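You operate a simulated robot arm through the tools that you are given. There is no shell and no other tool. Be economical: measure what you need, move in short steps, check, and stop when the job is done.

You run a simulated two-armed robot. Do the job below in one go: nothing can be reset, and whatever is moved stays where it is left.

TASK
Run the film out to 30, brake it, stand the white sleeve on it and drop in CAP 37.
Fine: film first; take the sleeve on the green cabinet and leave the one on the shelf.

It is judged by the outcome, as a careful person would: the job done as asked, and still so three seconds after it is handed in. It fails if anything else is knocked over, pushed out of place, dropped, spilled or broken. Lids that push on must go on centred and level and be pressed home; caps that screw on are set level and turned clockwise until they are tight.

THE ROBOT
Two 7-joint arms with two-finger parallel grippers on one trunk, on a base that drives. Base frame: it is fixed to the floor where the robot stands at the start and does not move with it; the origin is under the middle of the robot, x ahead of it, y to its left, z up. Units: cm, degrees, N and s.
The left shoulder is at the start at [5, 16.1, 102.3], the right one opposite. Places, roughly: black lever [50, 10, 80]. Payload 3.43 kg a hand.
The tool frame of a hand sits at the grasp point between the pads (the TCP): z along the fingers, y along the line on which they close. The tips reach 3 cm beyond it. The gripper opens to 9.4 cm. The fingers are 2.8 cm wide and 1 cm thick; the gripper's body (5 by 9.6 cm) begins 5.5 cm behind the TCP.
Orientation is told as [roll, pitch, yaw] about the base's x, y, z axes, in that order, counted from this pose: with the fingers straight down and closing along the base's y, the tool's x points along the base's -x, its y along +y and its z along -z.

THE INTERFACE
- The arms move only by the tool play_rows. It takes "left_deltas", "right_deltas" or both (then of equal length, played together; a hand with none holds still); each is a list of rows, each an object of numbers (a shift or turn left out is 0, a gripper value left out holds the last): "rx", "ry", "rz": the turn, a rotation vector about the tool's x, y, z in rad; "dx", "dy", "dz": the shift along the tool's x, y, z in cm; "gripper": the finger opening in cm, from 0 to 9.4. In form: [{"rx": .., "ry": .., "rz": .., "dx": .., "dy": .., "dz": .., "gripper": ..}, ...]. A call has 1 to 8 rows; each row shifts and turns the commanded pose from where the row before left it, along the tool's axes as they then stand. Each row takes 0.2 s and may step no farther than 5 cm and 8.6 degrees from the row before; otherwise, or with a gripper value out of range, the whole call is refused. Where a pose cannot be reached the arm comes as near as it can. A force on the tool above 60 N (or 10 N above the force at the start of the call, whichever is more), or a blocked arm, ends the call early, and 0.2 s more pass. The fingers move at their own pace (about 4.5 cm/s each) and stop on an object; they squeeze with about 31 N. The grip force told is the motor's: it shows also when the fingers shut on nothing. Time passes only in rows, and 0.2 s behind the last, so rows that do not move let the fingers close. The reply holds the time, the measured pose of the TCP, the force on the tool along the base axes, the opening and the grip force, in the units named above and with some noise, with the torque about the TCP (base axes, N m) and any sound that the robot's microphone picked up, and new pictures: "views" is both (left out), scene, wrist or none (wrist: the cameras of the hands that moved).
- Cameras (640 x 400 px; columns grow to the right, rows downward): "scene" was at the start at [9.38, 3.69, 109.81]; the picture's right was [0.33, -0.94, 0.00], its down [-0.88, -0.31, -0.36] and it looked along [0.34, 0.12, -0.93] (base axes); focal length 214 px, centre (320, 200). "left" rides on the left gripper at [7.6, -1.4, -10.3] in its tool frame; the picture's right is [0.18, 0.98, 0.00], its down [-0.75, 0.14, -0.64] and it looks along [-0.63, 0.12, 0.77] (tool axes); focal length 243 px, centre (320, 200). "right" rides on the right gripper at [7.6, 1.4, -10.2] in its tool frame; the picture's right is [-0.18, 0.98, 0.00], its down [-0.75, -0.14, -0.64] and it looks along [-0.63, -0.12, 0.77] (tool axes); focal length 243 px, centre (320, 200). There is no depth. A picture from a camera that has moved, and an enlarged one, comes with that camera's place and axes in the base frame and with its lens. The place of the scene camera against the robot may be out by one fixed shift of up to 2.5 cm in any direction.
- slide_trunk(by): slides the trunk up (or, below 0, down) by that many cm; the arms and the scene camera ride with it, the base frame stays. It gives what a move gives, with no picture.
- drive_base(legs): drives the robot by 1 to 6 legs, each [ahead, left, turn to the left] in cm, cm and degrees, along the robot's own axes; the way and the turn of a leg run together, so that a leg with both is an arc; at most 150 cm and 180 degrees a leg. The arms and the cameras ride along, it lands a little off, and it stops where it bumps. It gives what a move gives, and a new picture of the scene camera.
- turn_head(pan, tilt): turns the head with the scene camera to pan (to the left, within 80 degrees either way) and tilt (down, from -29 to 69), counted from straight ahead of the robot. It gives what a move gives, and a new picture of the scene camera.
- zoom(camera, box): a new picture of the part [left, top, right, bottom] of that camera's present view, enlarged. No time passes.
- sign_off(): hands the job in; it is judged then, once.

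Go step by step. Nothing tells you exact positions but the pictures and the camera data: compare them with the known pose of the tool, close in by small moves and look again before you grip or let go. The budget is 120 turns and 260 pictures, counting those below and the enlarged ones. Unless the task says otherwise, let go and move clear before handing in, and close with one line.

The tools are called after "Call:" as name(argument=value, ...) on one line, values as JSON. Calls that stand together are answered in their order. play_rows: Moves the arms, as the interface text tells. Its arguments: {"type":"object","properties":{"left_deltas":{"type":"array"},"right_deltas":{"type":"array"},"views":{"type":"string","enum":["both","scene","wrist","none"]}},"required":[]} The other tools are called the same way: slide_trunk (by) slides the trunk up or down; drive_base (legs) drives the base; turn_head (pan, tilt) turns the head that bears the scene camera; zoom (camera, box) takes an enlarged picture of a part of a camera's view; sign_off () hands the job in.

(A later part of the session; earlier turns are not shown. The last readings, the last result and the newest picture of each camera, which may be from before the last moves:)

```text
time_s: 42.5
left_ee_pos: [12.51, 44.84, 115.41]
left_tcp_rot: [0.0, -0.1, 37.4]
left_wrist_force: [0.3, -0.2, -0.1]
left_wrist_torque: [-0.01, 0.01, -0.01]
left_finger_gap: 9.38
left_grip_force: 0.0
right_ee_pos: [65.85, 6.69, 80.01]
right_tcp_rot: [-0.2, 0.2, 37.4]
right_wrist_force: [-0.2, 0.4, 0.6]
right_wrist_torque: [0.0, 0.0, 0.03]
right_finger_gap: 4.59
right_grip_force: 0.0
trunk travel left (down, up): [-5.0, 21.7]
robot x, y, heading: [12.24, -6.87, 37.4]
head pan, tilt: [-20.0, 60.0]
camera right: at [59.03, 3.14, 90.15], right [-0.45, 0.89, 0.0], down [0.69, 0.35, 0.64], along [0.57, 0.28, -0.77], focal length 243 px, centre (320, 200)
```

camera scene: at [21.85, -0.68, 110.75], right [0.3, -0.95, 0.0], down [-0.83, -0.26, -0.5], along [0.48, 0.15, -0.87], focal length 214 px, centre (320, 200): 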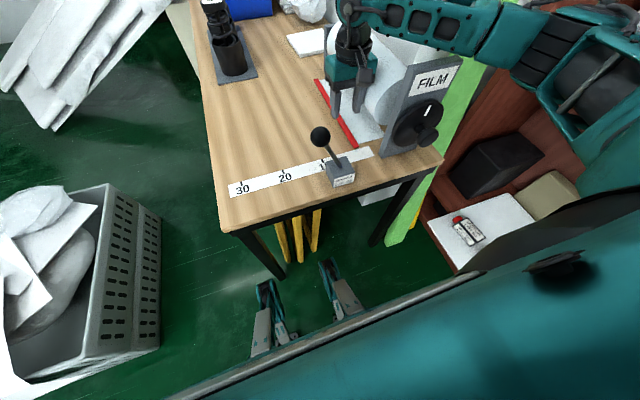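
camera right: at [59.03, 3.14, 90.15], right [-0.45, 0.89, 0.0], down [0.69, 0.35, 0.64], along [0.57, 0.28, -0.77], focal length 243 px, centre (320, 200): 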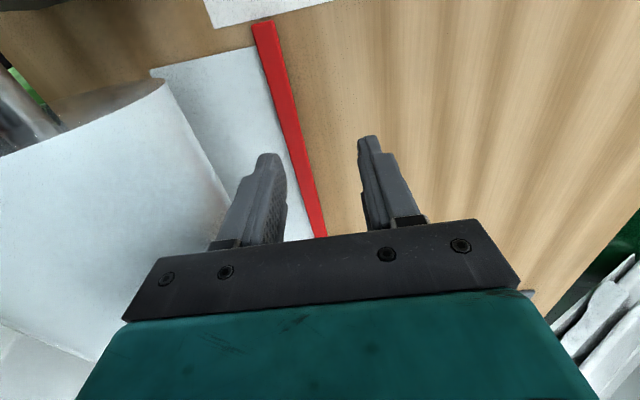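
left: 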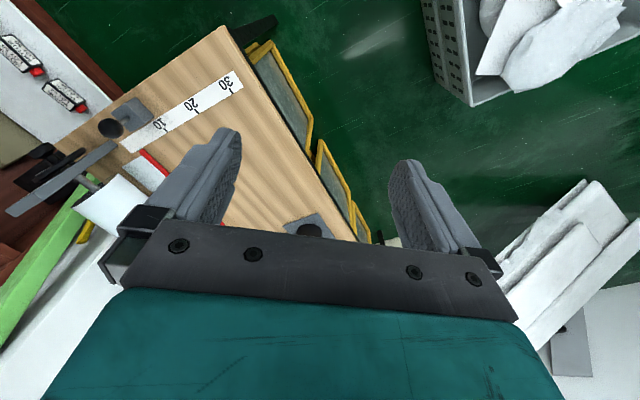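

I'll lean the hand, narrow the opening to 3 cm and approach along the slanted line.

Call:
play_rows(right_deltas=[{"rx": 0.12, "gripper": 3.2}, {"rx": 0.12}, {"rx": 0.12}, {"dz": 2.1, "dy": 0.14}, {"dz": 2.1, "dy": 0.14}, {"dz": 2.0, "dy": 0.14}], views="wrist")

Call:
zoom(camera="scene", box=[300, 60, 400, 160])

```text
time_s: 43.9
left_ee_pos: [12.39, 44.88, 115.45]
left_tcp_rot: [-0.1, -0.1, 37.6]
left_wrist_force: [-0.2, -0.3, 0.1]
left_wrist_torque: [-0.04, -0.01, -0.02]
left_finger_gap: 9.39
left_grip_force: 0.0
right_ee_pos: [67.04, 5.69, 74.57]
right_tcp_rot: [-20.6, -0.6, 37.4]
right_wrist_force: [-0.6, -0.2, 0.1]
right_wrist_torque: [0.0, 0.0, 0.0]
right_finger_gap: 3.21
right_grip_force: 0.0
trunk travel left (down, up): [-5.0, 21.7]
robot x, y, heading: [12.27, -7.2, 37.5]
head pan, tilt: [-20.0, 60.0]
camera right: at [57.93, 4.87, 83.57], right [-0.41, 0.85, -0.34], down [0.54, 0.53, 0.66], along [0.74, 0.09, -0.67], focal length 243 px, centre (320, 200)
```

right: 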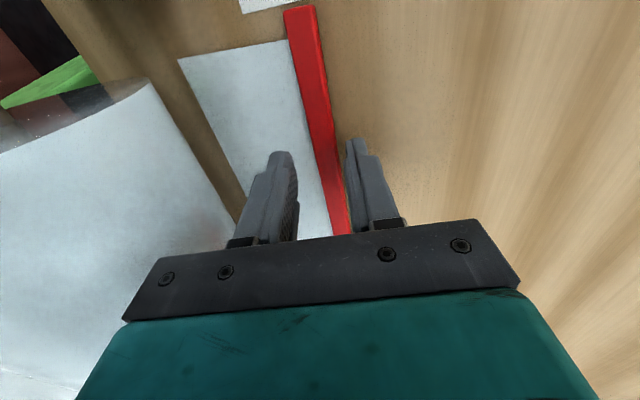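

```text
4.00 times, centred on (350, 110) of scene
camera zoom: at [21.67, -0.57, 110.86], right [0.3, -0.95, 0.0], down [-0.82, -0.26, -0.5], along [0.48, 0.15, -0.87], focal length 858 px, centre (200, 560)
```

zoom: 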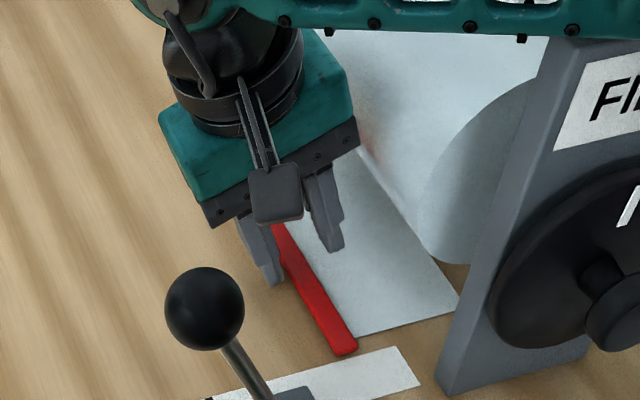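

The fingers straddle the bar. I'll lower the last couple of centimetres gently.

Call:
play_rows(right_deltas=[{"dz": 1.04, "dy": 0.07}, {"dz": 0.75, "dy": 0.28}], views="wrist")

Call:
zoom(camera="scene", box=[310, 90, 370, 150])

```text
time_s: 44.5
left_ee_pos: [12.02, 44.9, 115.33]
left_tcp_rot: [-0.2, -0.3, 37.6]
left_wrist_force: [0.2, -0.9, 0.1]
left_wrist_torque: [0.02, 0.0, 0.0]
left_finger_gap: 9.4
left_grip_force: 0.0
right_ee_pos: [67.5, 6.0, 74.32]
right_tcp_rot: [-20.5, -2.2, 37.3]
right_wrist_force: [0.2, -0.5, 0.6]
right_wrist_torque: [0.0, -0.03, -0.02]
right_finger_gap: 3.2
right_grip_force: 0.1
trunk travel left (down, up): [-5.0, 21.7]
robot x, y, heading: [12.56, -6.6, 37.6]
head pan, tilt: [-20.0, 60.0]
camera right: at [58.27, 5.04, 83.07], right [-0.4, 0.85, -0.34], down [0.52, 0.51, 0.68], along [0.75, 0.1, -0.65], focal length 243 px, centre (320, 200)
```

right: 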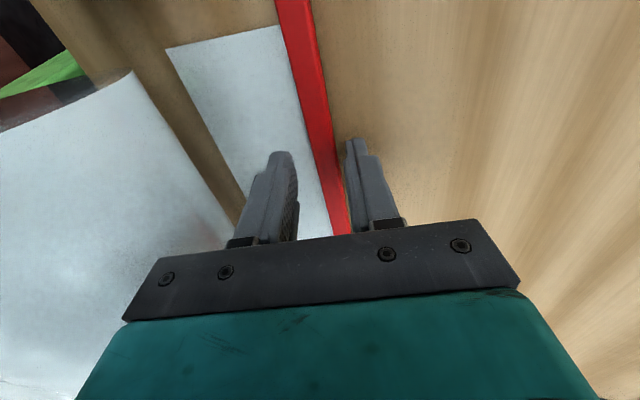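

```text
6.67 times, centred on (340, 120) of scene
camera zoom: at [21.35, -0.43, 110.94], right [0.3, -0.95, 0.0], down [-0.82, -0.26, -0.5], along [0.48, 0.15, -0.86], focal length 1430 px, centre (187, 733)
```

zoom: 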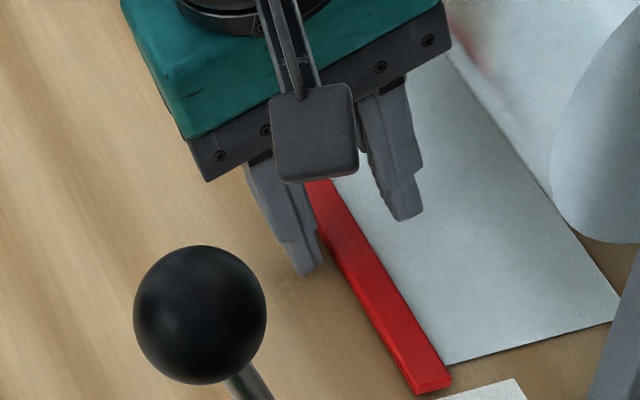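

The hand stopped descending with no tool force, so the forearm or wrist may be touching the roll stand. I'll back up slightly and look at the arm.

Call:
play_rows(right_deltas=[{"dz": -1.5, "dy": -0.5}], views="none")

Call:
turn_head(pan=-25, tilt=35)

Call:
zoom(camera="scene", box=[200, 60, 440, 210])

```text
time_s: 44.9
left_ee_pos: [12.22, 45.03, 115.17]
left_tcp_rot: [-0.3, -0.1, 37.7]
left_wrist_force: [0.1, 0.6, 0.9]
left_wrist_torque: [0.01, 0.03, 0.0]
left_finger_gap: 9.39
left_grip_force: 0.0
right_ee_pos: [67.0, 5.64, 74.32]
right_tcp_rot: [-20.7, -0.6, 37.6]
right_wrist_force: [0.4, -1.2, -0.6]
right_wrist_torque: [-0.02, 0.03, 0.0]
right_finger_gap: 3.22
right_grip_force: 0.1
trunk travel left (down, up): [-5.0, 21.7]
robot x, y, heading: [11.71, -6.95, 37.4]
head pan, tilt: [-20.0, 60.0]
```

```text
time_s: 45.7
left_ee_pos: [12.21, 45.09, 115.22]
left_tcp_rot: [-0.3, 0.0, 37.7]
left_wrist_force: [0.4, -0.3, -0.3]
left_wrist_torque: [0.01, 0.03, 0.01]
left_finger_gap: 9.39
left_grip_force: 0.0
right_ee_pos: [66.83, 5.56, 74.35]
right_tcp_rot: [-20.8, -0.4, 37.4]
right_wrist_force: [0.5, 0.4, -0.9]
right_wrist_torque: [0.01, -0.01, -0.02]
right_finger_gap: 3.2
right_grip_force: 0.1
trunk travel left (down, up): [-5.0, 21.7]
robot x, y, heading: [11.95, -6.98, 37.4]
head pan, tilt: [-25.0, 35.0]
camera scene: at [23.8, -0.47, 114.2], right [0.22, -0.98, 0.0], down [-0.56, -0.13, -0.82], along [0.8, 0.17, -0.57], focal length 214 px, centre (320, 200)
```

scene: 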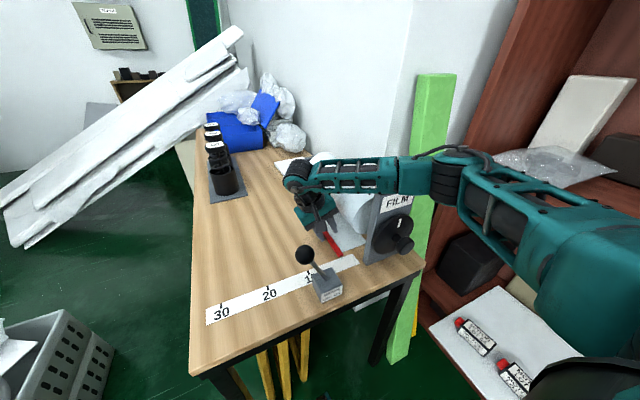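

```text
2.67 times, centred on (320, 135) of scene
camera zoom: at [23.8, -0.47, 114.2], right [0.22, -0.98, 0.0], down [-0.56, -0.13, -0.82], along [0.8, 0.17, -0.57], focal length 572 px, centre (320, 373)
```

zoom: 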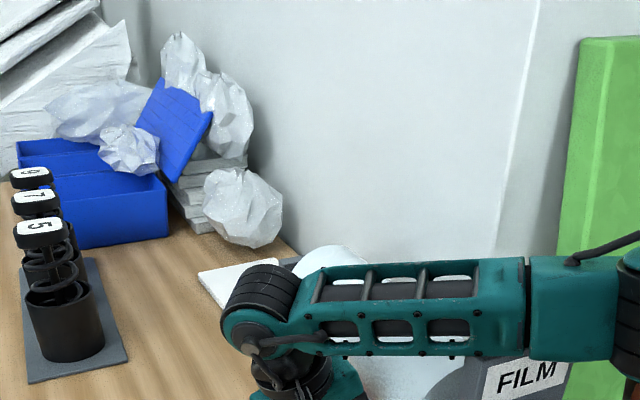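

The forearm lies over the roll's stand. I'll raise the trunk so the elbow sits higher, then lower the hand again.

Call:
slide_trunk(by=15)

Call:
play_rows(right_deltas=[{"dz": 2.8, "dy": 1.05}, {"dz": 2.8, "dy": 1.05}, {"dz": 2.8, "dy": 1.05}, {"dz": 2.8, "dy": 1.05}], views="both")

```text
time_s: 47.5
left_ee_pos: [12.63, 44.86, 130.4]
left_tcp_rot: [0.0, -0.2, 37.5]
left_wrist_force: [0.1, -0.4, -0.4]
left_wrist_torque: [0.02, 0.03, -0.01]
left_finger_gap: 9.39
left_grip_force: 0.0
right_ee_pos: [66.97, 5.09, 88.78]
right_tcp_rot: [-20.6, -0.1, 37.4]
right_wrist_force: [-0.8, -0.2, 0.6]
right_wrist_torque: [-0.06, -0.01, -0.02]
right_finger_gap: 3.2
right_grip_force: 0.1
trunk travel left (down, up): [-20.0, 6.7]
robot x, y, heading: [12.37, -6.53, 37.6]
head pan, tilt: [-25.0, 35.0]
```

```text
time_s: 48.5
left_ee_pos: [12.49, 44.78, 130.3]
left_tcp_rot: [0.0, 0.1, 37.6]
left_wrist_force: [1.2, 0.5, 0.1]
left_wrist_torque: [0.02, -0.01, -0.02]
left_finger_gap: 9.41
left_grip_force: 0.0
right_ee_pos: [66.82, 5.15, 76.89]
right_tcp_rot: [-20.6, 0.0, 37.3]
right_wrist_force: [0.4, -0.3, -0.3]
right_wrist_torque: [0.01, 0.0, 0.04]
right_finger_gap: 3.18
right_grip_force: 0.1
trunk travel left (down, up): [-20.0, 6.7]
robot x, y, heading: [12.27, -6.71, 37.5]
head pan, tilt: [-25.0, 35.0]
camera scene: at [24.09, -0.77, 129.18], right [0.22, -0.98, 0.0], down [-0.56, -0.12, -0.82], along [0.8, 0.18, -0.57], focal length 214 px, centre (320, 200)
camera right: at [57.98, 4.3, 85.89], right [-0.41, 0.84, -0.35], down [0.54, 0.53, 0.65], along [0.73, 0.08, -0.68], focal length 243 px, centre (320, 200)
```

scene: 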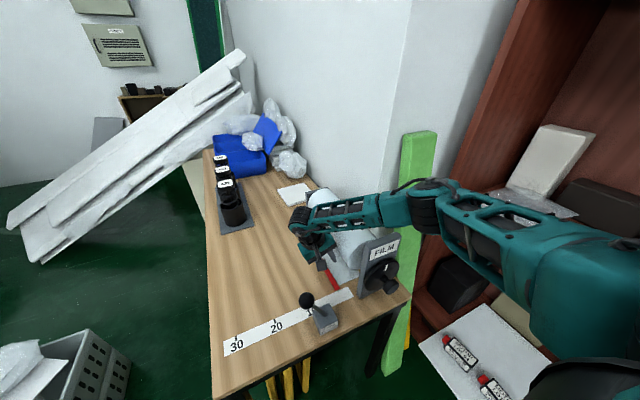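
right: 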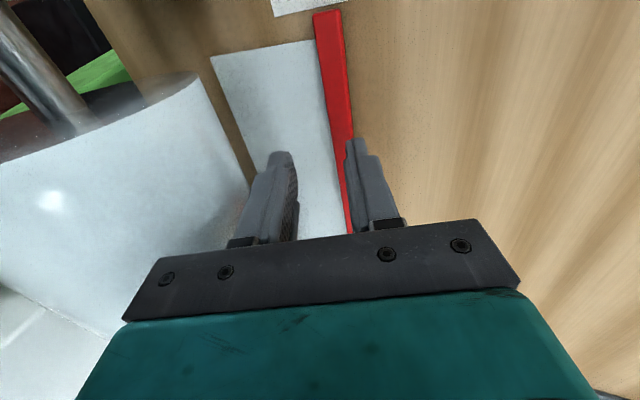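

The forearm now slopes clear. I'll lower further towards the bar.

Call:
play_rows(right_deltas=[{"dz": 1.4, "dy": 0.75}, {"dz": 1.2, "dy": 0.55}, {"dz": 0.6, "dy": 0.22}], views="wrist")

Call:
zoom(camera="scene", box=[280, 190, 420, 340])

```text
time_s: 49.3
left_ee_pos: [12.32, 44.7, 130.54]
left_tcp_rot: [0.0, -0.1, 37.6]
left_wrist_force: [-0.1, 0.3, 0.6]
left_wrist_torque: [0.02, -0.02, 0.0]
left_finger_gap: 9.4
left_grip_force: 0.2
right_ee_pos: [66.76, 5.4, 73.7]
right_tcp_rot: [-20.7, -0.3, 37.5]
right_wrist_force: [-3.9, -0.6, 13.7]
right_wrist_torque: [0.06, 0.29, 0.05]
right_finger_gap: 3.04
right_grip_force: 0.0
trunk travel left (down, up): [-20.0, 6.7]
robot x, y, heading: [12.09, -6.54, 37.6]
head pan, tilt: [-25.0, 35.0]
camera right: at [57.77, 4.71, 82.74], right [-0.41, 0.84, -0.35], down [0.54, 0.53, 0.65], along [0.73, 0.08, -0.67], focal length 243 px, centre (320, 200)
```

right: 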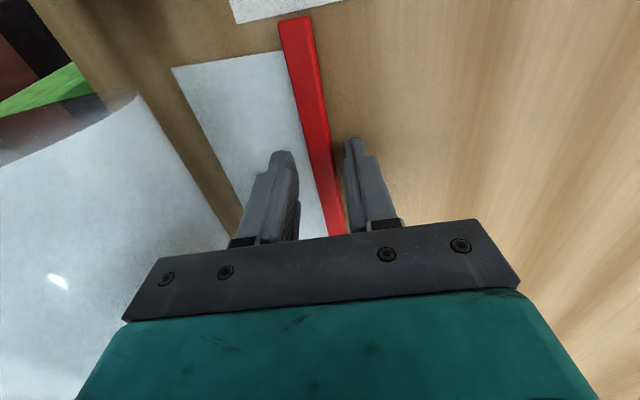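

```text
2.67 times, centred on (350, 265) of scene
camera zoom: at [23.92, -0.82, 129.23], right [0.22, -0.98, 0.0], down [-0.56, -0.12, -0.82], along [0.8, 0.18, -0.57], focal length 572 px, centre (240, 27)
```

zoom: 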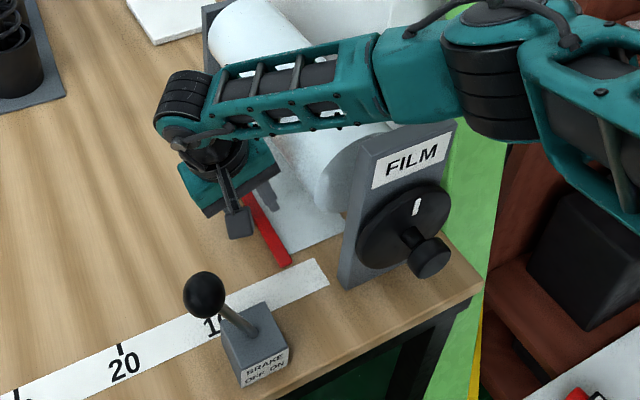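

The left fingertip has reached the bench (z ≈ 70). I'll close on the bar and check the gap.

Call:
play_rows(right_deltas=[{"gripper": 1.8}, {"dz": 0.3, "dy": 0.1}, {"gripper": 0}, {}, {}], views="wrist")

```text
time_s: 50.5
left_ee_pos: [12.22, 44.83, 130.34]
left_tcp_rot: [-0.2, -0.2, 37.6]
left_wrist_force: [0.6, -0.5, -0.1]
left_wrist_torque: [0.03, -0.02, -0.02]
left_finger_gap: 9.39
left_grip_force: 0.2
right_ee_pos: [66.39, 5.88, 73.51]
right_tcp_rot: [-20.3, -0.3, 37.7]
right_wrist_force: [-17.0, 17.5, 26.1]
right_wrist_torque: [0.21, 0.28, -0.1]
right_finger_gap: 0.4
right_grip_force: 30.9
trunk travel left (down, up): [-20.0, 6.7]
robot x, y, heading: [11.9, -7.1, 37.5]
head pan, tilt: [-25.0, 35.0]
camera right: at [57.51, 4.99, 82.54], right [-0.42, 0.84, -0.34], down [0.54, 0.53, 0.66], along [0.73, 0.09, -0.67], focal length 243 px, centre (320, 200)
```

right: 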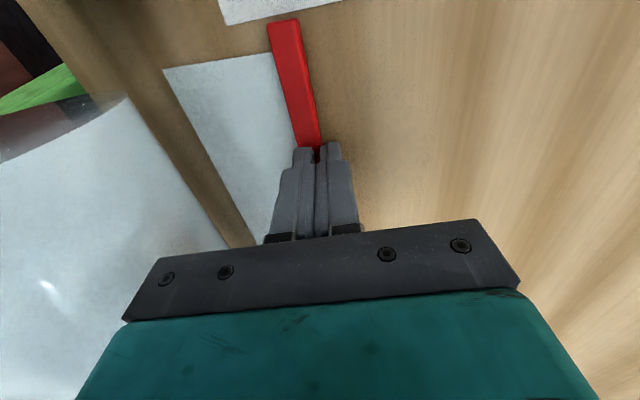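

The bar is low and the fingers slipped off its top. I'll instead close the fingers, lean more (~32°), set the tips on the roll side of the bar and push it along.

Call:
play_rows(right_deltas=[{"gripper": 2.5, "dz": -1.0, "dy": -0.35}, {"dz": -3.2, "dy": -1.2}, {"gripper": 0, "rx": 0.1}, {"rx": 0.1}, {"dy": -1.9, "dz": 1.2}], views="wrist")

```text
time_s: 51.7
left_ee_pos: [12.54, 44.7, 130.35]
left_tcp_rot: [0.1, -0.1, 37.5]
left_wrist_force: [-1.2, -0.9, -0.1]
left_wrist_torque: [0.02, -0.02, 0.0]
left_finger_gap: 9.4
left_grip_force: 0.0
right_ee_pos: [68.13, 3.54, 77.57]
right_tcp_rot: [-32.1, 0.2, 37.4]
right_wrist_force: [-0.5, -0.1, -0.1]
right_wrist_torque: [0.01, 0.0, -0.01]
right_finger_gap: 0.01
right_grip_force: 31.2
trunk travel left (down, up): [-20.0, 6.7]
robot x, y, heading: [12.13, -6.88, 37.4]
head pan, tilt: [-25.0, 35.0]
camera right: at [58.24, 4.14, 85.43], right [-0.36, 0.77, -0.52], down [0.46, 0.63, 0.62], along [0.81, -0.02, -0.59], focal length 243 px, centre (320, 200)
```

right: 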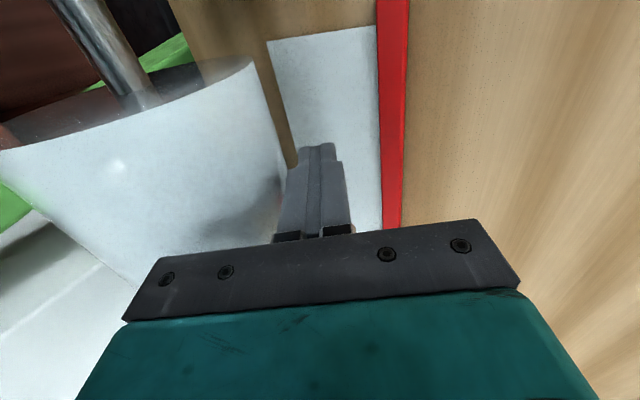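

The closed tips are above the film between bar and roll. I'll lower them to just off the film.

Call:
play_rows(right_deltas=[{"dy": 0.68, "dz": 0.81}, {"dy": 0.68, "dz": 0.81}, {"dy": 0.68, "dz": 0.81}, {"dy": 0.4, "dz": 0.5}], views="wrist")

Call:
zoom(camera="scene", box=[280, 220, 380, 300])

```text
time_s: 52.7
left_ee_pos: [12.52, 44.68, 130.39]
left_tcp_rot: [0.1, -0.1, 37.6]
left_wrist_force: [-0.8, -0.4, -0.5]
left_wrist_torque: [-0.01, -0.04, -0.02]
left_finger_gap: 9.4
left_grip_force: 0.1
right_ee_pos: [67.99, 3.89, 73.84]
right_tcp_rot: [-32.0, -0.1, 37.5]
right_wrist_force: [0.6, 0.2, 0.8]
right_wrist_torque: [-0.02, -0.02, 0.03]
right_finger_gap: 0.0
right_grip_force: 30.5
trunk travel left (down, up): [-20.0, 6.7]
robot x, y, heading: [12.16, -6.89, 37.2]
head pan, tilt: [-25.0, 35.0]
camera right: at [57.95, 4.52, 81.69], right [-0.36, 0.77, -0.52], down [0.46, 0.63, 0.62], along [0.81, -0.02, -0.59], focal length 243 px, centre (320, 200)
```

right: 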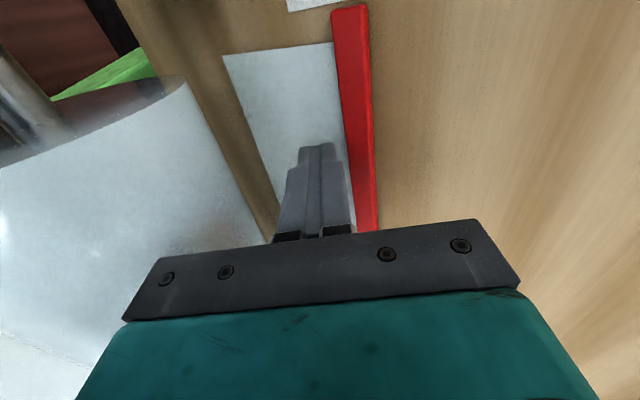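

```text
5.00 times, centred on (330, 260) of scene
camera zoom: at [24.08, -0.78, 129.18], right [0.22, -0.98, 0.0], down [-0.56, -0.12, -0.82], along [0.8, 0.18, -0.57], focal length 1072 px, centre (270, -100)
```

zoom: 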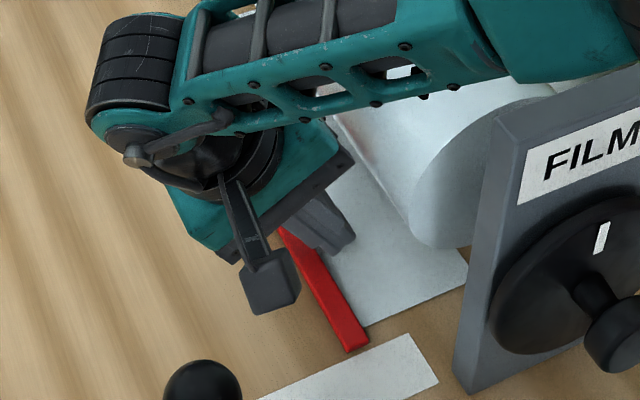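

Now I'll lower another half centimetre and push left about 3 cm to test that the bar slides.

Call:
play_rows(right_deltas=[{"dy": 0.27, "dz": 0.42}, {"dy": 0.85, "dz": -0.53}, {"dy": 0.85, "dz": -0.53}, {"dy": 0.85, "dz": -0.53}], views="both")

```text
time_s: 53.7
left_ee_pos: [12.47, 44.6, 130.51]
left_tcp_rot: [0.0, -0.1, 37.5]
left_wrist_force: [0.7, -0.3, -0.3]
left_wrist_torque: [0.0, 0.04, 0.02]
left_finger_gap: 9.39
left_grip_force: 0.1
right_ee_pos: [65.99, 6.28, 73.19]
right_tcp_rot: [-32.2, 0.0, 37.3]
right_wrist_force: [0.0, -1.0, 1.5]
right_wrist_torque: [0.01, 0.01, -0.05]
right_finger_gap: 0.02
right_grip_force: 31.2
trunk travel left (down, up): [-20.0, 6.7]
robot x, y, heading: [12.1, -6.84, 37.3]
head pan, tilt: [-25.0, 35.0]
camera scene: at [24.06, -0.77, 129.18], right [0.22, -0.98, 0.0], down [-0.56, -0.12, -0.82], along [0.8, 0.18, -0.57], focal length 214 px, centre (320, 200)
camera right: at [56.06, 6.95, 81.14], right [-0.36, 0.77, -0.52], down [0.46, 0.63, 0.62], along [0.81, -0.02, -0.59], focal length 243 px, centre (320, 200)
```

scene: 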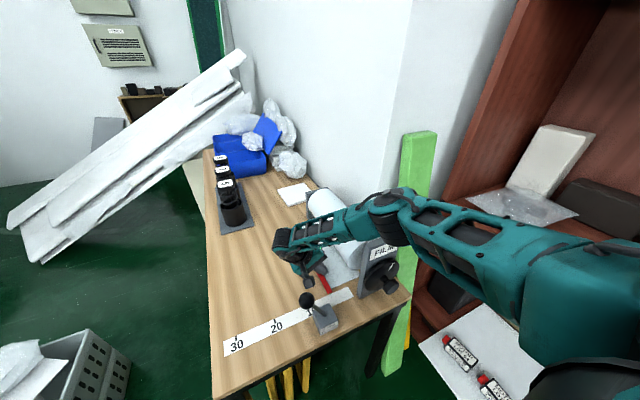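
right: 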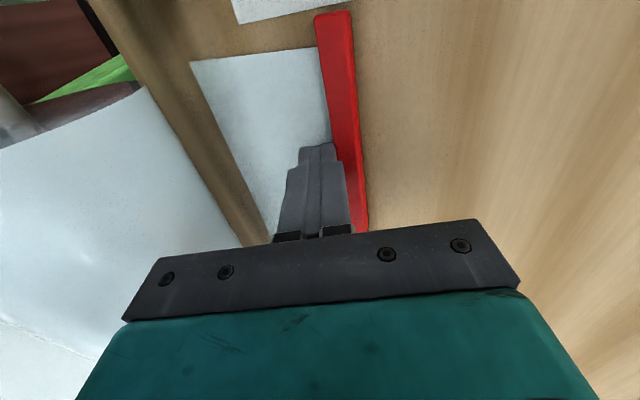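

The bar is sliding freely. I'll keep pushing left, staying clear of the lever.

Call:
play_rows(right_deltas=[{"dy": 1.7, "dz": -1.06}, {"dy": 1.7, "dz": -1.06}, {"dy": 1.7, "dz": -1.06}, {"dy": 1.7, "dz": -1.06}], views="both")

```text
time_s: 54.7
left_ee_pos: [12.48, 44.81, 130.4]
left_tcp_rot: [0.1, -0.2, 37.6]
left_wrist_force: [-0.4, -0.3, -0.7]
left_wrist_torque: [0.03, 0.01, -0.01]
left_finger_gap: 9.43
left_grip_force: 0.1
right_ee_pos: [61.19, 12.62, 73.28]
right_tcp_rot: [-32.0, 0.0, 37.4]
right_wrist_force: [0.2, -0.3, -0.9]
right_wrist_torque: [-0.02, -0.04, 0.01]
right_finger_gap: 0.0
right_grip_force: 30.6
trunk travel left (down, up): [-20.0, 6.7]
robot x, y, heading: [12.27, -6.65, 37.3]
head pan, tilt: [-25.0, 35.0]
camera scene: at [24.06, -0.75, 129.18], right [0.22, -0.98, 0.0], down [-0.56, -0.12, -0.82], along [0.8, 0.18, -0.57], focal length 214 px, centre (320, 200)
camera right: at [51.16, 13.29, 81.17], right [-0.36, 0.77, -0.52], down [0.47, 0.63, 0.62], along [0.81, -0.02, -0.59], focal length 243 px, centre (320, 200)
```

scene: 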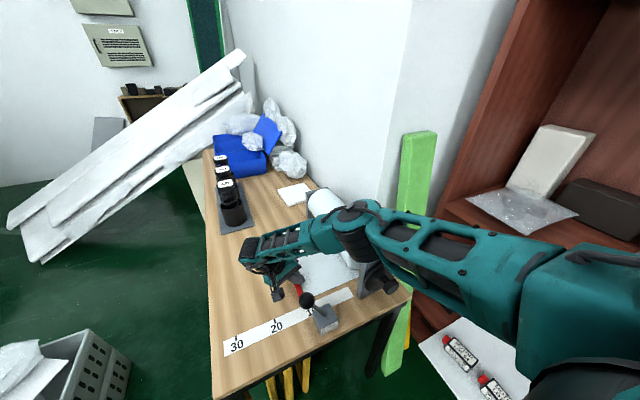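
right: 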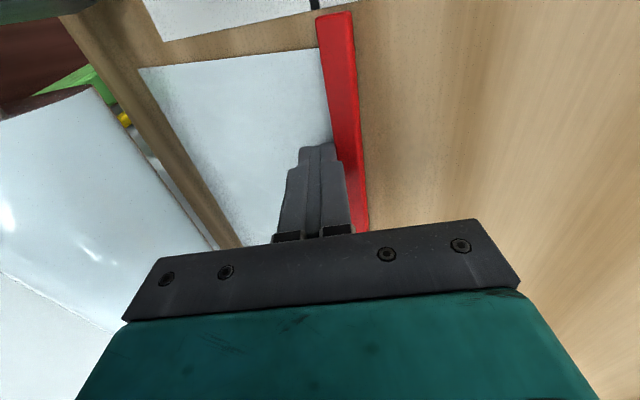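

The film is running out; bar near 10. I'll go on about 16 cm more.

Call:
play_rows(right_deltas=[{"dy": 1.7, "dz": -1.06}, {"dy": 1.7, "dz": -1.06}, {"dy": 1.7, "dz": -1.06}, {"dy": 1.7, "dz": -1.06}, {"dy": 1.7, "dz": -1.06}, {"dy": 1.7, "dz": -1.06}, {"dy": 1.7, "dz": -1.06}, {"dy": 1.7, "dz": -1.06}], views="both")

```text
time_s: 56.5
left_ee_pos: [12.55, 44.81, 130.43]
left_tcp_rot: [0.0, 0.0, 37.5]
left_wrist_force: [0.3, 0.1, -0.1]
left_wrist_torque: [0.03, 0.01, 0.01]
left_finger_gap: 9.39
left_grip_force: 0.0
right_ee_pos: [51.13, 20.95, 75.33]
right_tcp_rot: [-32.1, 0.0, 37.4]
right_wrist_force: [0.5, 0.1, -0.1]
right_wrist_torque: [-0.02, 0.0, 0.02]
right_finger_gap: 0.01
right_grip_force: 30.6
right hand out of reach, approached as far as the arm can: row 5, 6, 7, 8
trunk travel left (down, up): [-20.0, 6.7]
robot x, y, heading: [11.93, -6.75, 37.5]
head pan, tilt: [-25.0, 35.0]
camera scene: at [24.07, -0.78, 129.18], right [0.22, -0.98, 0.0], down [-0.56, -0.12, -0.82], along [0.8, 0.18, -0.57], focal length 214 px, centre (320, 200)
camera right: at [41.22, 21.59, 83.16], right [-0.36, 0.77, -0.52], down [0.46, 0.63, 0.62], along [0.81, -0.02, -0.59], focal length 243 px, centre (320, 200)
```

scene: 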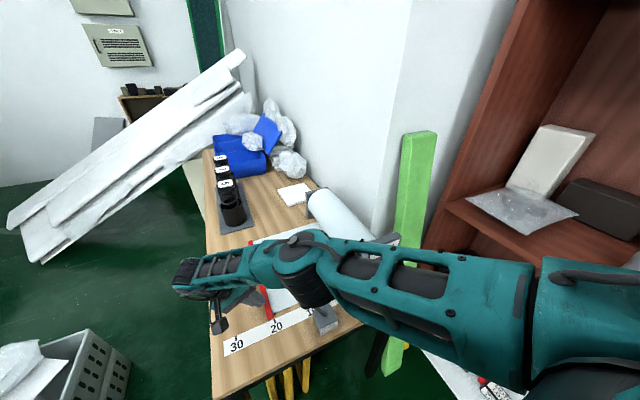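
right: 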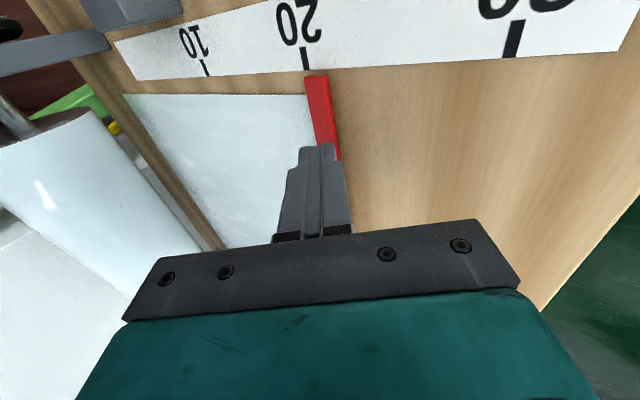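

The right hand ran out of reach at that lean with the bar near 20. I'll lift it upright and park it above the lever side, then let the left hand finish the run.

Call:
play_rows(right_deltas=[{"dy": -1.6, "dz": -2.5}, {"dy": -1.6, "dz": -2.5}, {"dy": -2, "dz": -3.4}, {"rx": -0.14, "dz": -2}, {"rx": -0.14, "dz": -2}, {"rx": -0.14, "dz": -3}, {"rx": -0.14, "dy": -4}, {"dy": -4}], views="scene")

```text
time_s: 58.3
left_ee_pos: [12.6, 44.76, 130.41]
left_tcp_rot: [0.0, -0.2, 37.7]
left_wrist_force: [0.1, 1.0, -0.6]
left_wrist_torque: [-0.04, -0.01, -0.02]
left_finger_gap: 9.37
left_grip_force: 0.0
right_ee_pos: [54.47, 16.74, 92.13]
right_tcp_rot: [0.2, 0.1, 37.5]
right_wrist_force: [-0.2, 0.3, -0.5]
right_wrist_torque: [0.01, -0.01, 0.0]
right_finger_gap: 0.02
right_grip_force: 31.3
trunk travel left (down, up): [-20.0, 6.7]
robot x, y, heading: [12.16, -6.9, 37.0]
head pan, tilt: [-25.0, 35.0]
camera scene: at [24.08, -0.8, 129.18], right [0.22, -0.98, 0.0], down [-0.56, -0.12, -0.82], along [0.8, 0.18, -0.57], focal length 214 px, centre (320, 200)
```

scene: 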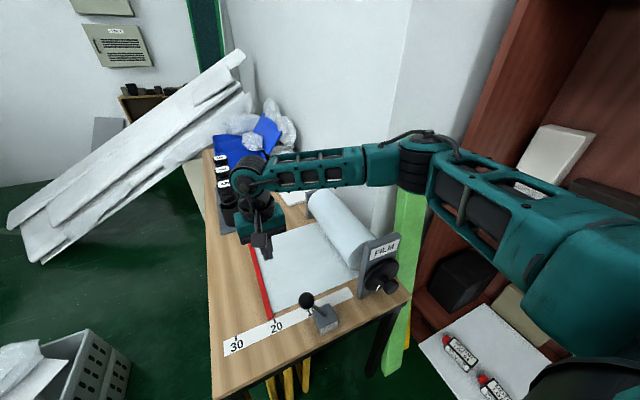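

The film stayed put with no recoil. From here I can keep the right hand upright, so I'll lower it on the roll side of the bar.

Call:
play_rows(right_deltas=[{"dy": -2, "dx": -2.5}, {"dz": 4.5}, {"dz": 4.5}, {"dz": 4.5}, {"dz": 3}, {"dz": 1.2}], views="both")

```text
time_s: 59.7
left_ee_pos: [12.48, 44.73, 130.35]
left_tcp_rot: [0.0, -0.1, 37.5]
left_wrist_force: [-0.7, 0.1, -0.3]
left_wrist_torque: [-0.05, 0.0, -0.01]
left_finger_gap: 9.38
left_grip_force: 0.2
right_ee_pos: [57.7, 16.71, 74.26]
right_tcp_rot: [0.0, 0.0, 37.6]
right_wrist_force: [-0.8, -0.2, 0.1]
right_wrist_torque: [0.03, 0.0, 0.0]
right_finger_gap: 0.0
right_grip_force: 31.1
trunk travel left (down, up): [-20.0, 6.7]
robot x, y, heading: [12.28, -6.92, 37.3]
head pan, tilt: [-25.0, 35.0]
camera scene: at [24.08, -0.77, 129.18], right [0.22, -0.98, 0.0], down [-0.56, -0.12, -0.82], along [0.8, 0.18, -0.57], focal length 214 px, centre (320, 200)
camera right: at [50.85, 13.26, 84.47], right [-0.45, 0.89, 0.0], down [0.68, 0.35, 0.64], along [0.57, 0.29, -0.77], focal length 243 px, centre (320, 200)
```

scene: 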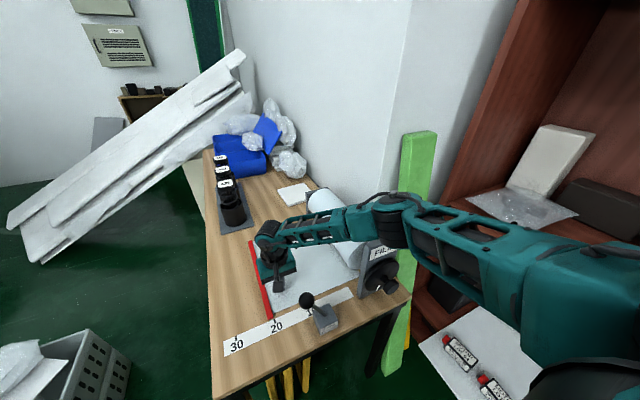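
right: 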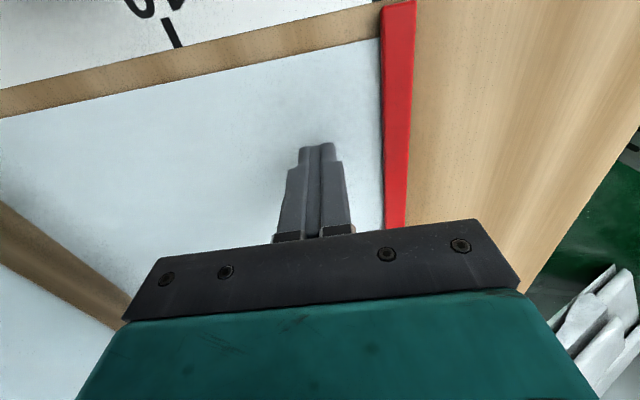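

Tips are on the film side of the bar. I'll lower slightly and push about 10 cm, then read the scale.

Call:
play_rows(right_deltas=[{"dz": 0.6}, {"dy": 2}, {"dy": 2}, {"dy": 2}, {"dy": 2}, {"dy": 2}], views="both")

Call:
zoom(camera="scene", box=[200, 280, 360, 380])

```text
time_s: 61.1
left_ee_pos: [12.48, 44.84, 130.39]
left_tcp_rot: [0.0, -0.1, 37.5]
left_wrist_force: [-0.5, -0.3, 0.4]
left_wrist_torque: [0.0, -0.01, 0.0]
left_finger_gap: 9.41
left_grip_force: 0.0
right_ee_pos: [51.61, 24.93, 73.65]
right_tcp_rot: [-0.1, -0.1, 37.4]
right_wrist_force: [-0.5, 1.0, 0.2]
right_wrist_torque: [0.0, -0.02, 0.01]
right_finger_gap: 0.0
right_grip_force: 30.8
trunk travel left (down, up): [-20.0, 6.7]
robot x, y, heading: [12.29, -7.42, 37.4]
head pan, tilt: [-25.0, 35.0]
camera scene: at [24.05, -0.75, 129.18], right [0.22, -0.98, 0.0], down [-0.56, -0.12, -0.82], along [0.8, 0.18, -0.57], focal length 214 px, centre (320, 200)
camera right: at [44.81, 21.3, 83.9], right [-0.45, 0.89, 0.0], down [0.68, 0.35, 0.64], along [0.57, 0.29, -0.77], focal length 243 px, centre (320, 200)
```

scene: 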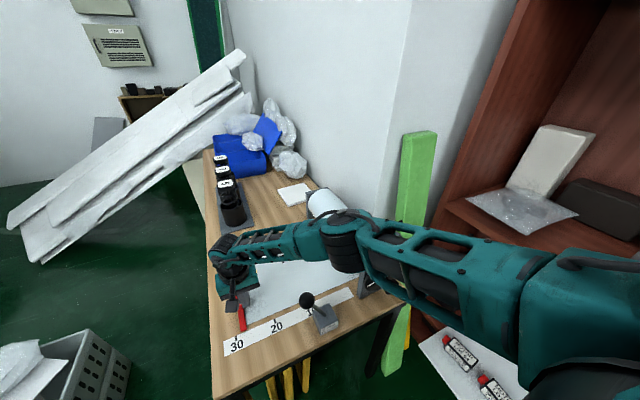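
right: 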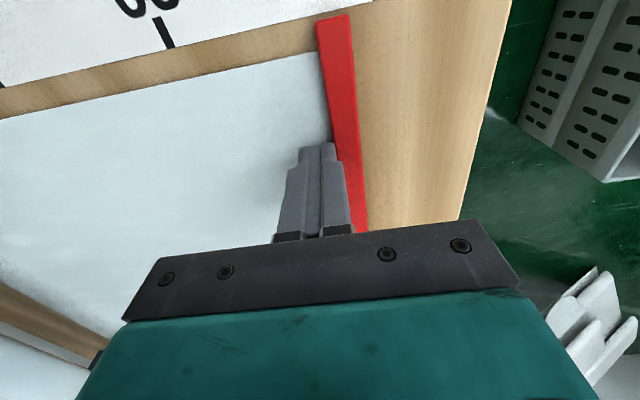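

```text
4.00 times, centred on (280, 330) of scene
camera zoom: at [24.05, -0.75, 129.18], right [0.22, -0.98, 0.0], down [-0.56, -0.12, -0.82], along [0.8, 0.18, -0.57], focal length 858 px, centre (480, -320)
```

zoom: 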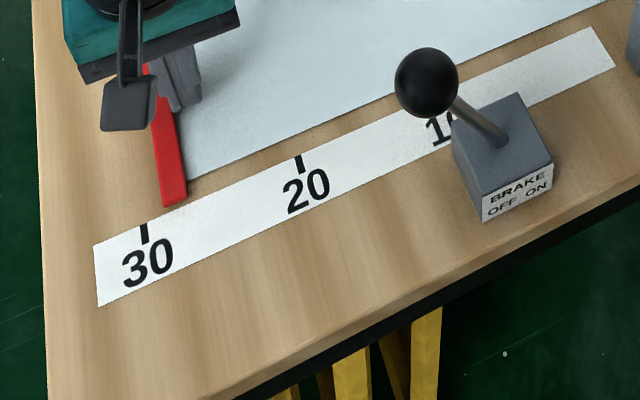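

The bar's centre reads about 27.9. I'll push 2.0 cm more.

Call:
play_rows(right_deltas=[{"dy": 1.0}, {"dy": 1.0}, {}], views="none")

Call:
zoom(camera="scene", box=[200, 290, 320, 365])

```text
time_s: 61.9
left_ee_pos: [12.47, 44.74, 130.36]
left_tcp_rot: [0.0, -0.1, 37.7]
left_wrist_force: [-0.2, -0.5, 0.2]
left_wrist_torque: [0.01, 0.03, -0.01]
left_finger_gap: 9.37
left_grip_force: 0.1
right_ee_pos: [50.56, 26.4, 73.7]
right_tcp_rot: [0.0, 0.0, 37.5]
right_wrist_force: [-0.8, -0.7, -0.8]
right_wrist_torque: [0.02, 0.0, 0.01]
right_finger_gap: 0.01
right_grip_force: 30.9
trunk travel left (down, up): [-20.0, 6.7]
robot x, y, heading: [11.79, -6.47, 37.6]
head pan, tilt: [-25.0, 35.0]
```

```text
5.33 times, centred on (260, 328) of scene
camera zoom: at [24.08, -0.78, 129.18], right [0.22, -0.98, 0.0], down [-0.56, -0.12, -0.82], along [0.8, 0.18, -0.57], focal length 1144 px, centre (640, -480)
```

zoom: 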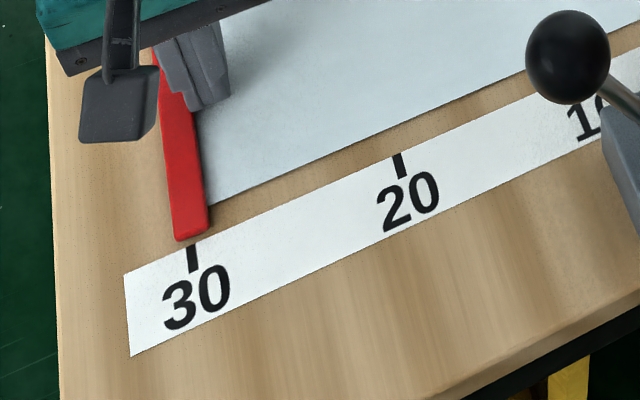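

The bar sits on 30. I'll back off and lift, then bring the closed fingers to the left of the lever ball.

Call:
play_rows(right_deltas=[{"dy": -1.0}, {"dz": -4.5}, {"dz": -4.5}, {"dz": -4.5}, {"dz": -3, "dx": 3, "dy": -2}, {"dx": 4, "dy": -3}, {"dx": 4, "dy": -3}, {"dx": 2.3, "dy": -1.5}], views="both")

Call:
zoom(camera="scene", box=[200, 270, 360, 370])

```text
time_s: 63.7
left_ee_pos: [12.44, 44.66, 130.35]
left_tcp_rot: [0.0, -0.1, 37.5]
left_wrist_force: [0.5, -0.1, -1.0]
left_wrist_torque: [0.01, -0.04, 0.01]
left_finger_gap: 9.39
left_grip_force: 0.0
right_ee_pos: [46.12, 9.86, 90.32]
right_tcp_rot: [0.1, 0.1, 37.4]
right_wrist_force: [0.8, 0.0, -0.1]
right_wrist_torque: [0.03, -0.01, -0.01]
right_finger_gap: 0.0
right_grip_force: 30.7
trunk travel left (down, up): [-20.0, 6.7]
robot x, y, heading: [12.57, -7.14, 37.5]
head pan, tilt: [-25.0, 35.0]
camera scene: at [24.08, -0.8, 129.18], right [0.22, -0.98, 0.0], down [-0.56, -0.12, -0.82], along [0.8, 0.18, -0.57], focal length 214 px, centre (320, 200)
camera right: at [39.38, 6.45, 100.5], right [-0.45, 0.89, 0.0], down [0.68, 0.34, 0.64], along [0.57, 0.29, -0.77], focal length 243 px, centre (320, 200)
```

scene: 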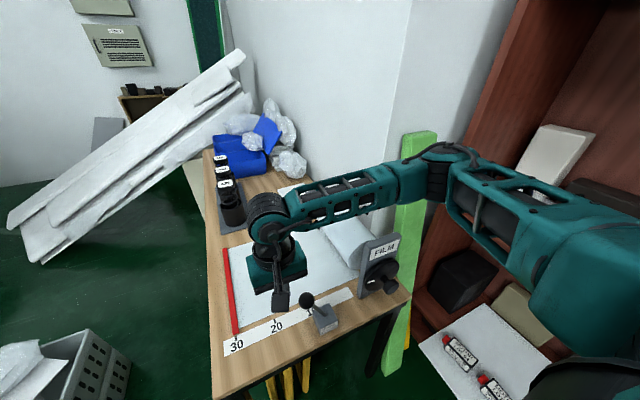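
right: 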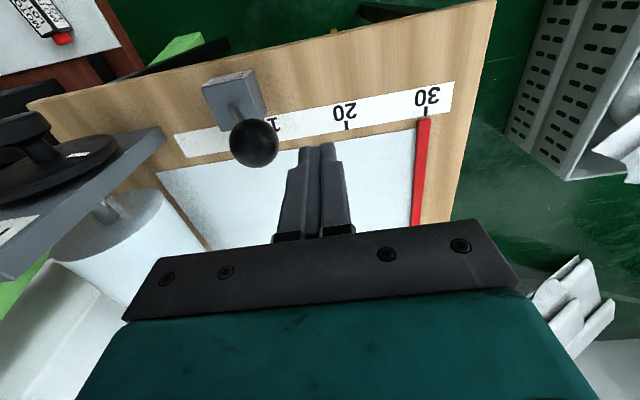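

```text
4.00 times, centred on (280, 320) of scene
camera zoom: at [24.08, -0.8, 129.18], right [0.22, -0.98, 0.0], down [-0.56, -0.12, -0.82], along [0.8, 0.18, -0.57], focal length 858 px, centre (480, -280)
```

zoom: 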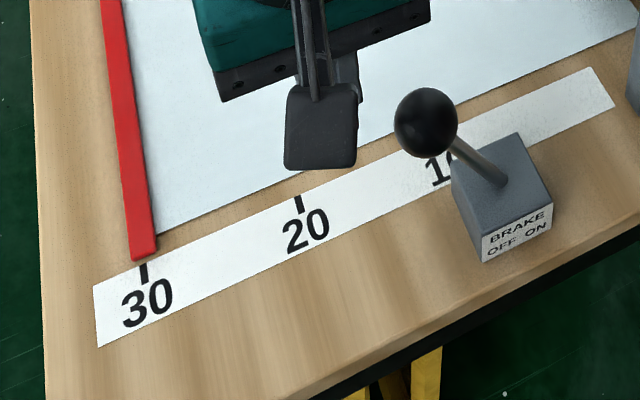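

The film holds at 30. I'll lower beside the ball and push the lever towards ON.

Call:
play_rows(right_deltas=[{"dz": 4}, {"dz": 4}, {"dy": -1.5}, {"dy": -1.5}, {"dy": -1.5}, {"dy": -1.5}, {"dy": -1.5}], views="both")

Call:
zoom(camera="scene", box=[200, 270, 360, 370])

```text
time_s: 65.3
left_ee_pos: [12.45, 44.7, 130.52]
left_tcp_rot: [0.0, -0.1, 37.6]
left_wrist_force: [-0.8, -0.5, -0.1]
left_wrist_torque: [0.0, -0.02, -0.02]
left_finger_gap: 9.4
left_grip_force: 0.0
right_ee_pos: [50.81, 4.05, 82.21]
right_tcp_rot: [-0.1, 0.0, 37.3]
right_wrist_force: [-0.2, 0.4, -0.6]
right_wrist_torque: [0.0, 0.02, 0.02]
right_finger_gap: 0.0
right_grip_force: 31.4
trunk travel left (down, up): [-20.0, 6.7]
robot x, y, heading: [12.04, -7.38, 37.4]
head pan, tilt: [-25.0, 35.0]
camera scene: at [24.09, -0.8, 129.18], right [0.22, -0.98, 0.0], down [-0.56, -0.12, -0.82], along [0.8, 0.18, -0.57], focal length 214 px, centre (320, 200)
camera right: at [44.01, 0.42, 92.37], right [-0.45, 0.89, 0.0], down [0.68, 0.35, 0.64], along [0.57, 0.29, -0.77], focal length 243 px, centre (320, 200)
```

scene: 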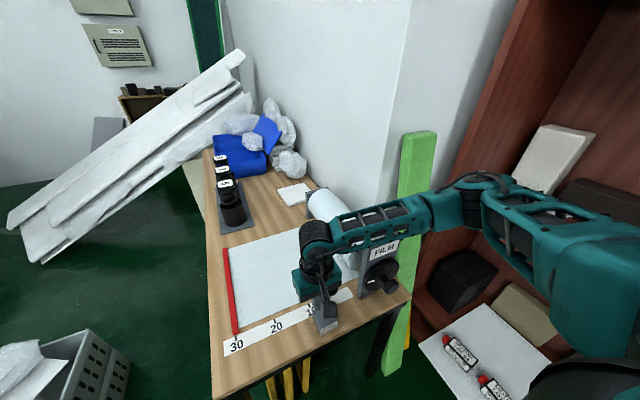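
right: 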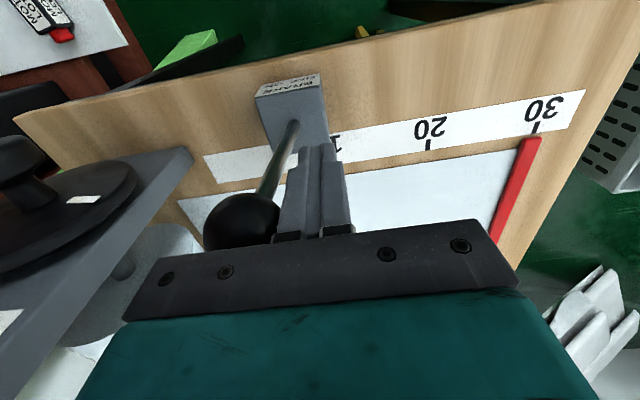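

```text
4.00 times, centred on (280, 320) of scene
camera zoom: at [24.09, -0.8, 129.18], right [0.22, -0.98, 0.0], down [-0.56, -0.12, -0.82], along [0.8, 0.18, -0.57], focal length 858 px, centre (480, -280)
```

zoom: 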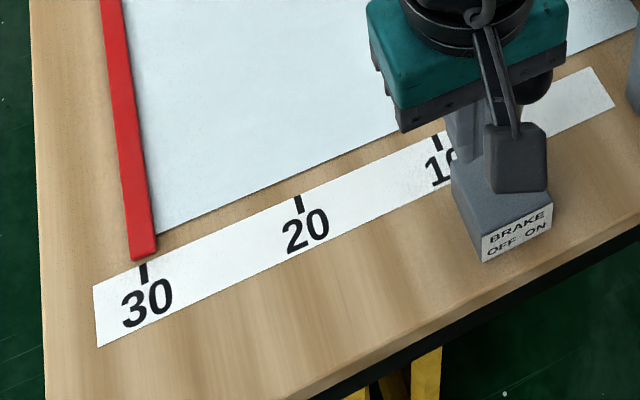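

The lever is moving right. I'll push further until it stops.

Call:
play_rows(right_deltas=[{"dy": -1.2}, {"dy": -1.2}, {"dy": -1.2}, {"dy": -1.0}], views="both")

```text
time_s: 66.3
left_ee_pos: [12.32, 45.29, 130.16]
left_tcp_rot: [-0.2, 0.1, 37.8]
left_wrist_force: [-0.7, -0.4, 0.5]
left_wrist_torque: [0.0, 0.01, 0.01]
left_finger_gap: 9.4
left_grip_force: 0.2
right_ee_pos: [52.63, 1.44, 82.12]
right_tcp_rot: [1.4, -0.1, 38.3]
right_wrist_force: [-32.2, 41.9, -14.1]
right_wrist_torque: [1.35, 1.01, -0.13]
right_finger_gap: 0.01
right_grip_force: 31.0
trunk travel left (down, up): [-20.0, 6.7]
robot x, y, heading: [12.07, -6.79, 37.6]
head pan, tilt: [-25.0, 35.0]
camera scene: at [23.84, -0.33, 129.16], right [0.22, -0.98, 0.0], down [-0.56, -0.13, -0.82], along [0.8, 0.18, -0.57], focal length 214 px, centre (320, 200)
camera right: at [46.04, -2.44, 92.48], right [-0.46, 0.89, 0.02], down [0.69, 0.34, 0.64], along [0.56, 0.31, -0.77], focal length 243 px, centre (320, 200)
```

scene: 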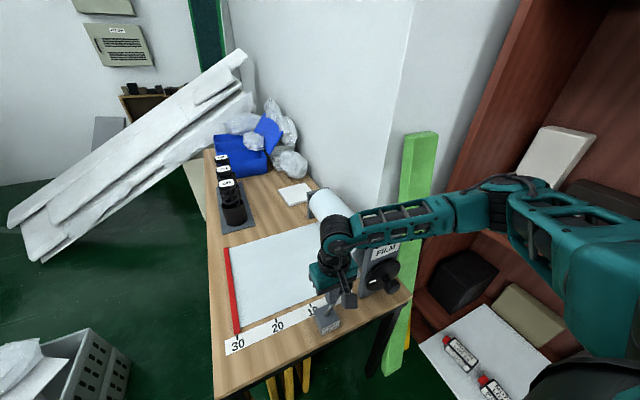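
right: 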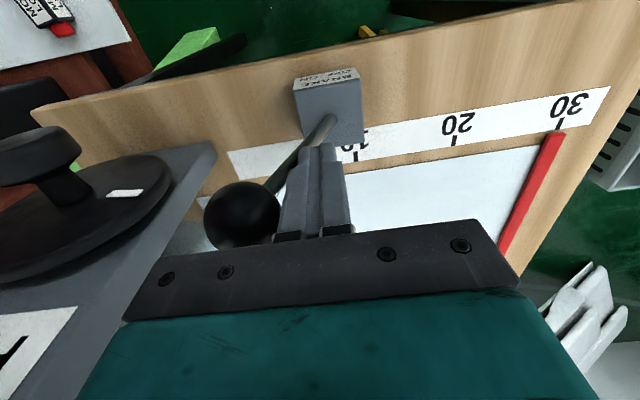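

The lever has hit its end stop. I'll back off and check the brake and film.

Call:
play_rows(right_deltas=[{"dy": 2.5}, {"dy": 2.5}, {"dz": -4.5}, {"dz": -4.5}, {"dz": -4.5}, {"dz": -4.5}, {"dz": -3}], views="scene")

Call:
zoom(camera="scene", box=[200, 250, 400, 380])

```text
time_s: 67.9
left_ee_pos: [12.52, 44.69, 130.48]
left_tcp_rot: [-0.1, -0.2, 37.5]
left_wrist_force: [0.2, -0.2, 0.2]
left_wrist_torque: [0.02, 0.01, 0.01]
left_finger_gap: 9.4
left_grip_force: 0.1
right_ee_pos: [50.19, 4.3, 103.25]
right_tcp_rot: [0.0, 0.1, 37.4]
right_wrist_force: [-0.8, -0.5, -0.2]
right_wrist_torque: [0.01, 0.02, -0.01]
right_finger_gap: 0.0
right_grip_force: 31.1
trunk travel left (down, up): [-20.0, 6.7]
robot x, y, heading: [12.01, -6.55, 37.3]
head pan, tilt: [-25.0, 35.0]
camera scene: at [24.07, -0.78, 129.18], right [0.22, -0.98, 0.0], down [-0.56, -0.12, -0.82], along [0.8, 0.18, -0.57], focal length 214 px, centre (320, 200)
```

scene: 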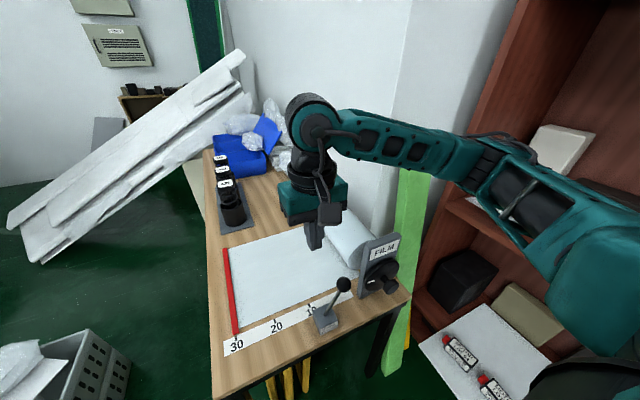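

```text
3.08 times, centred on (300, 315) of scene
camera zoom: at [24.07, -0.78, 129.18], right [0.22, -0.98, 0.0], down [-0.56, -0.12, -0.82], along [0.8, 0.18, -0.57], focal length 660 px, centre (382, -154)
```

zoom: 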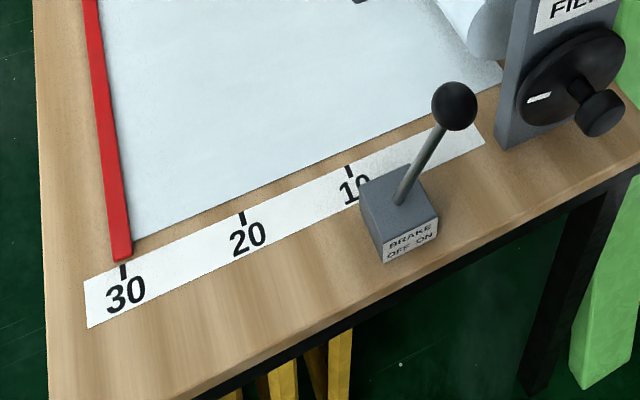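

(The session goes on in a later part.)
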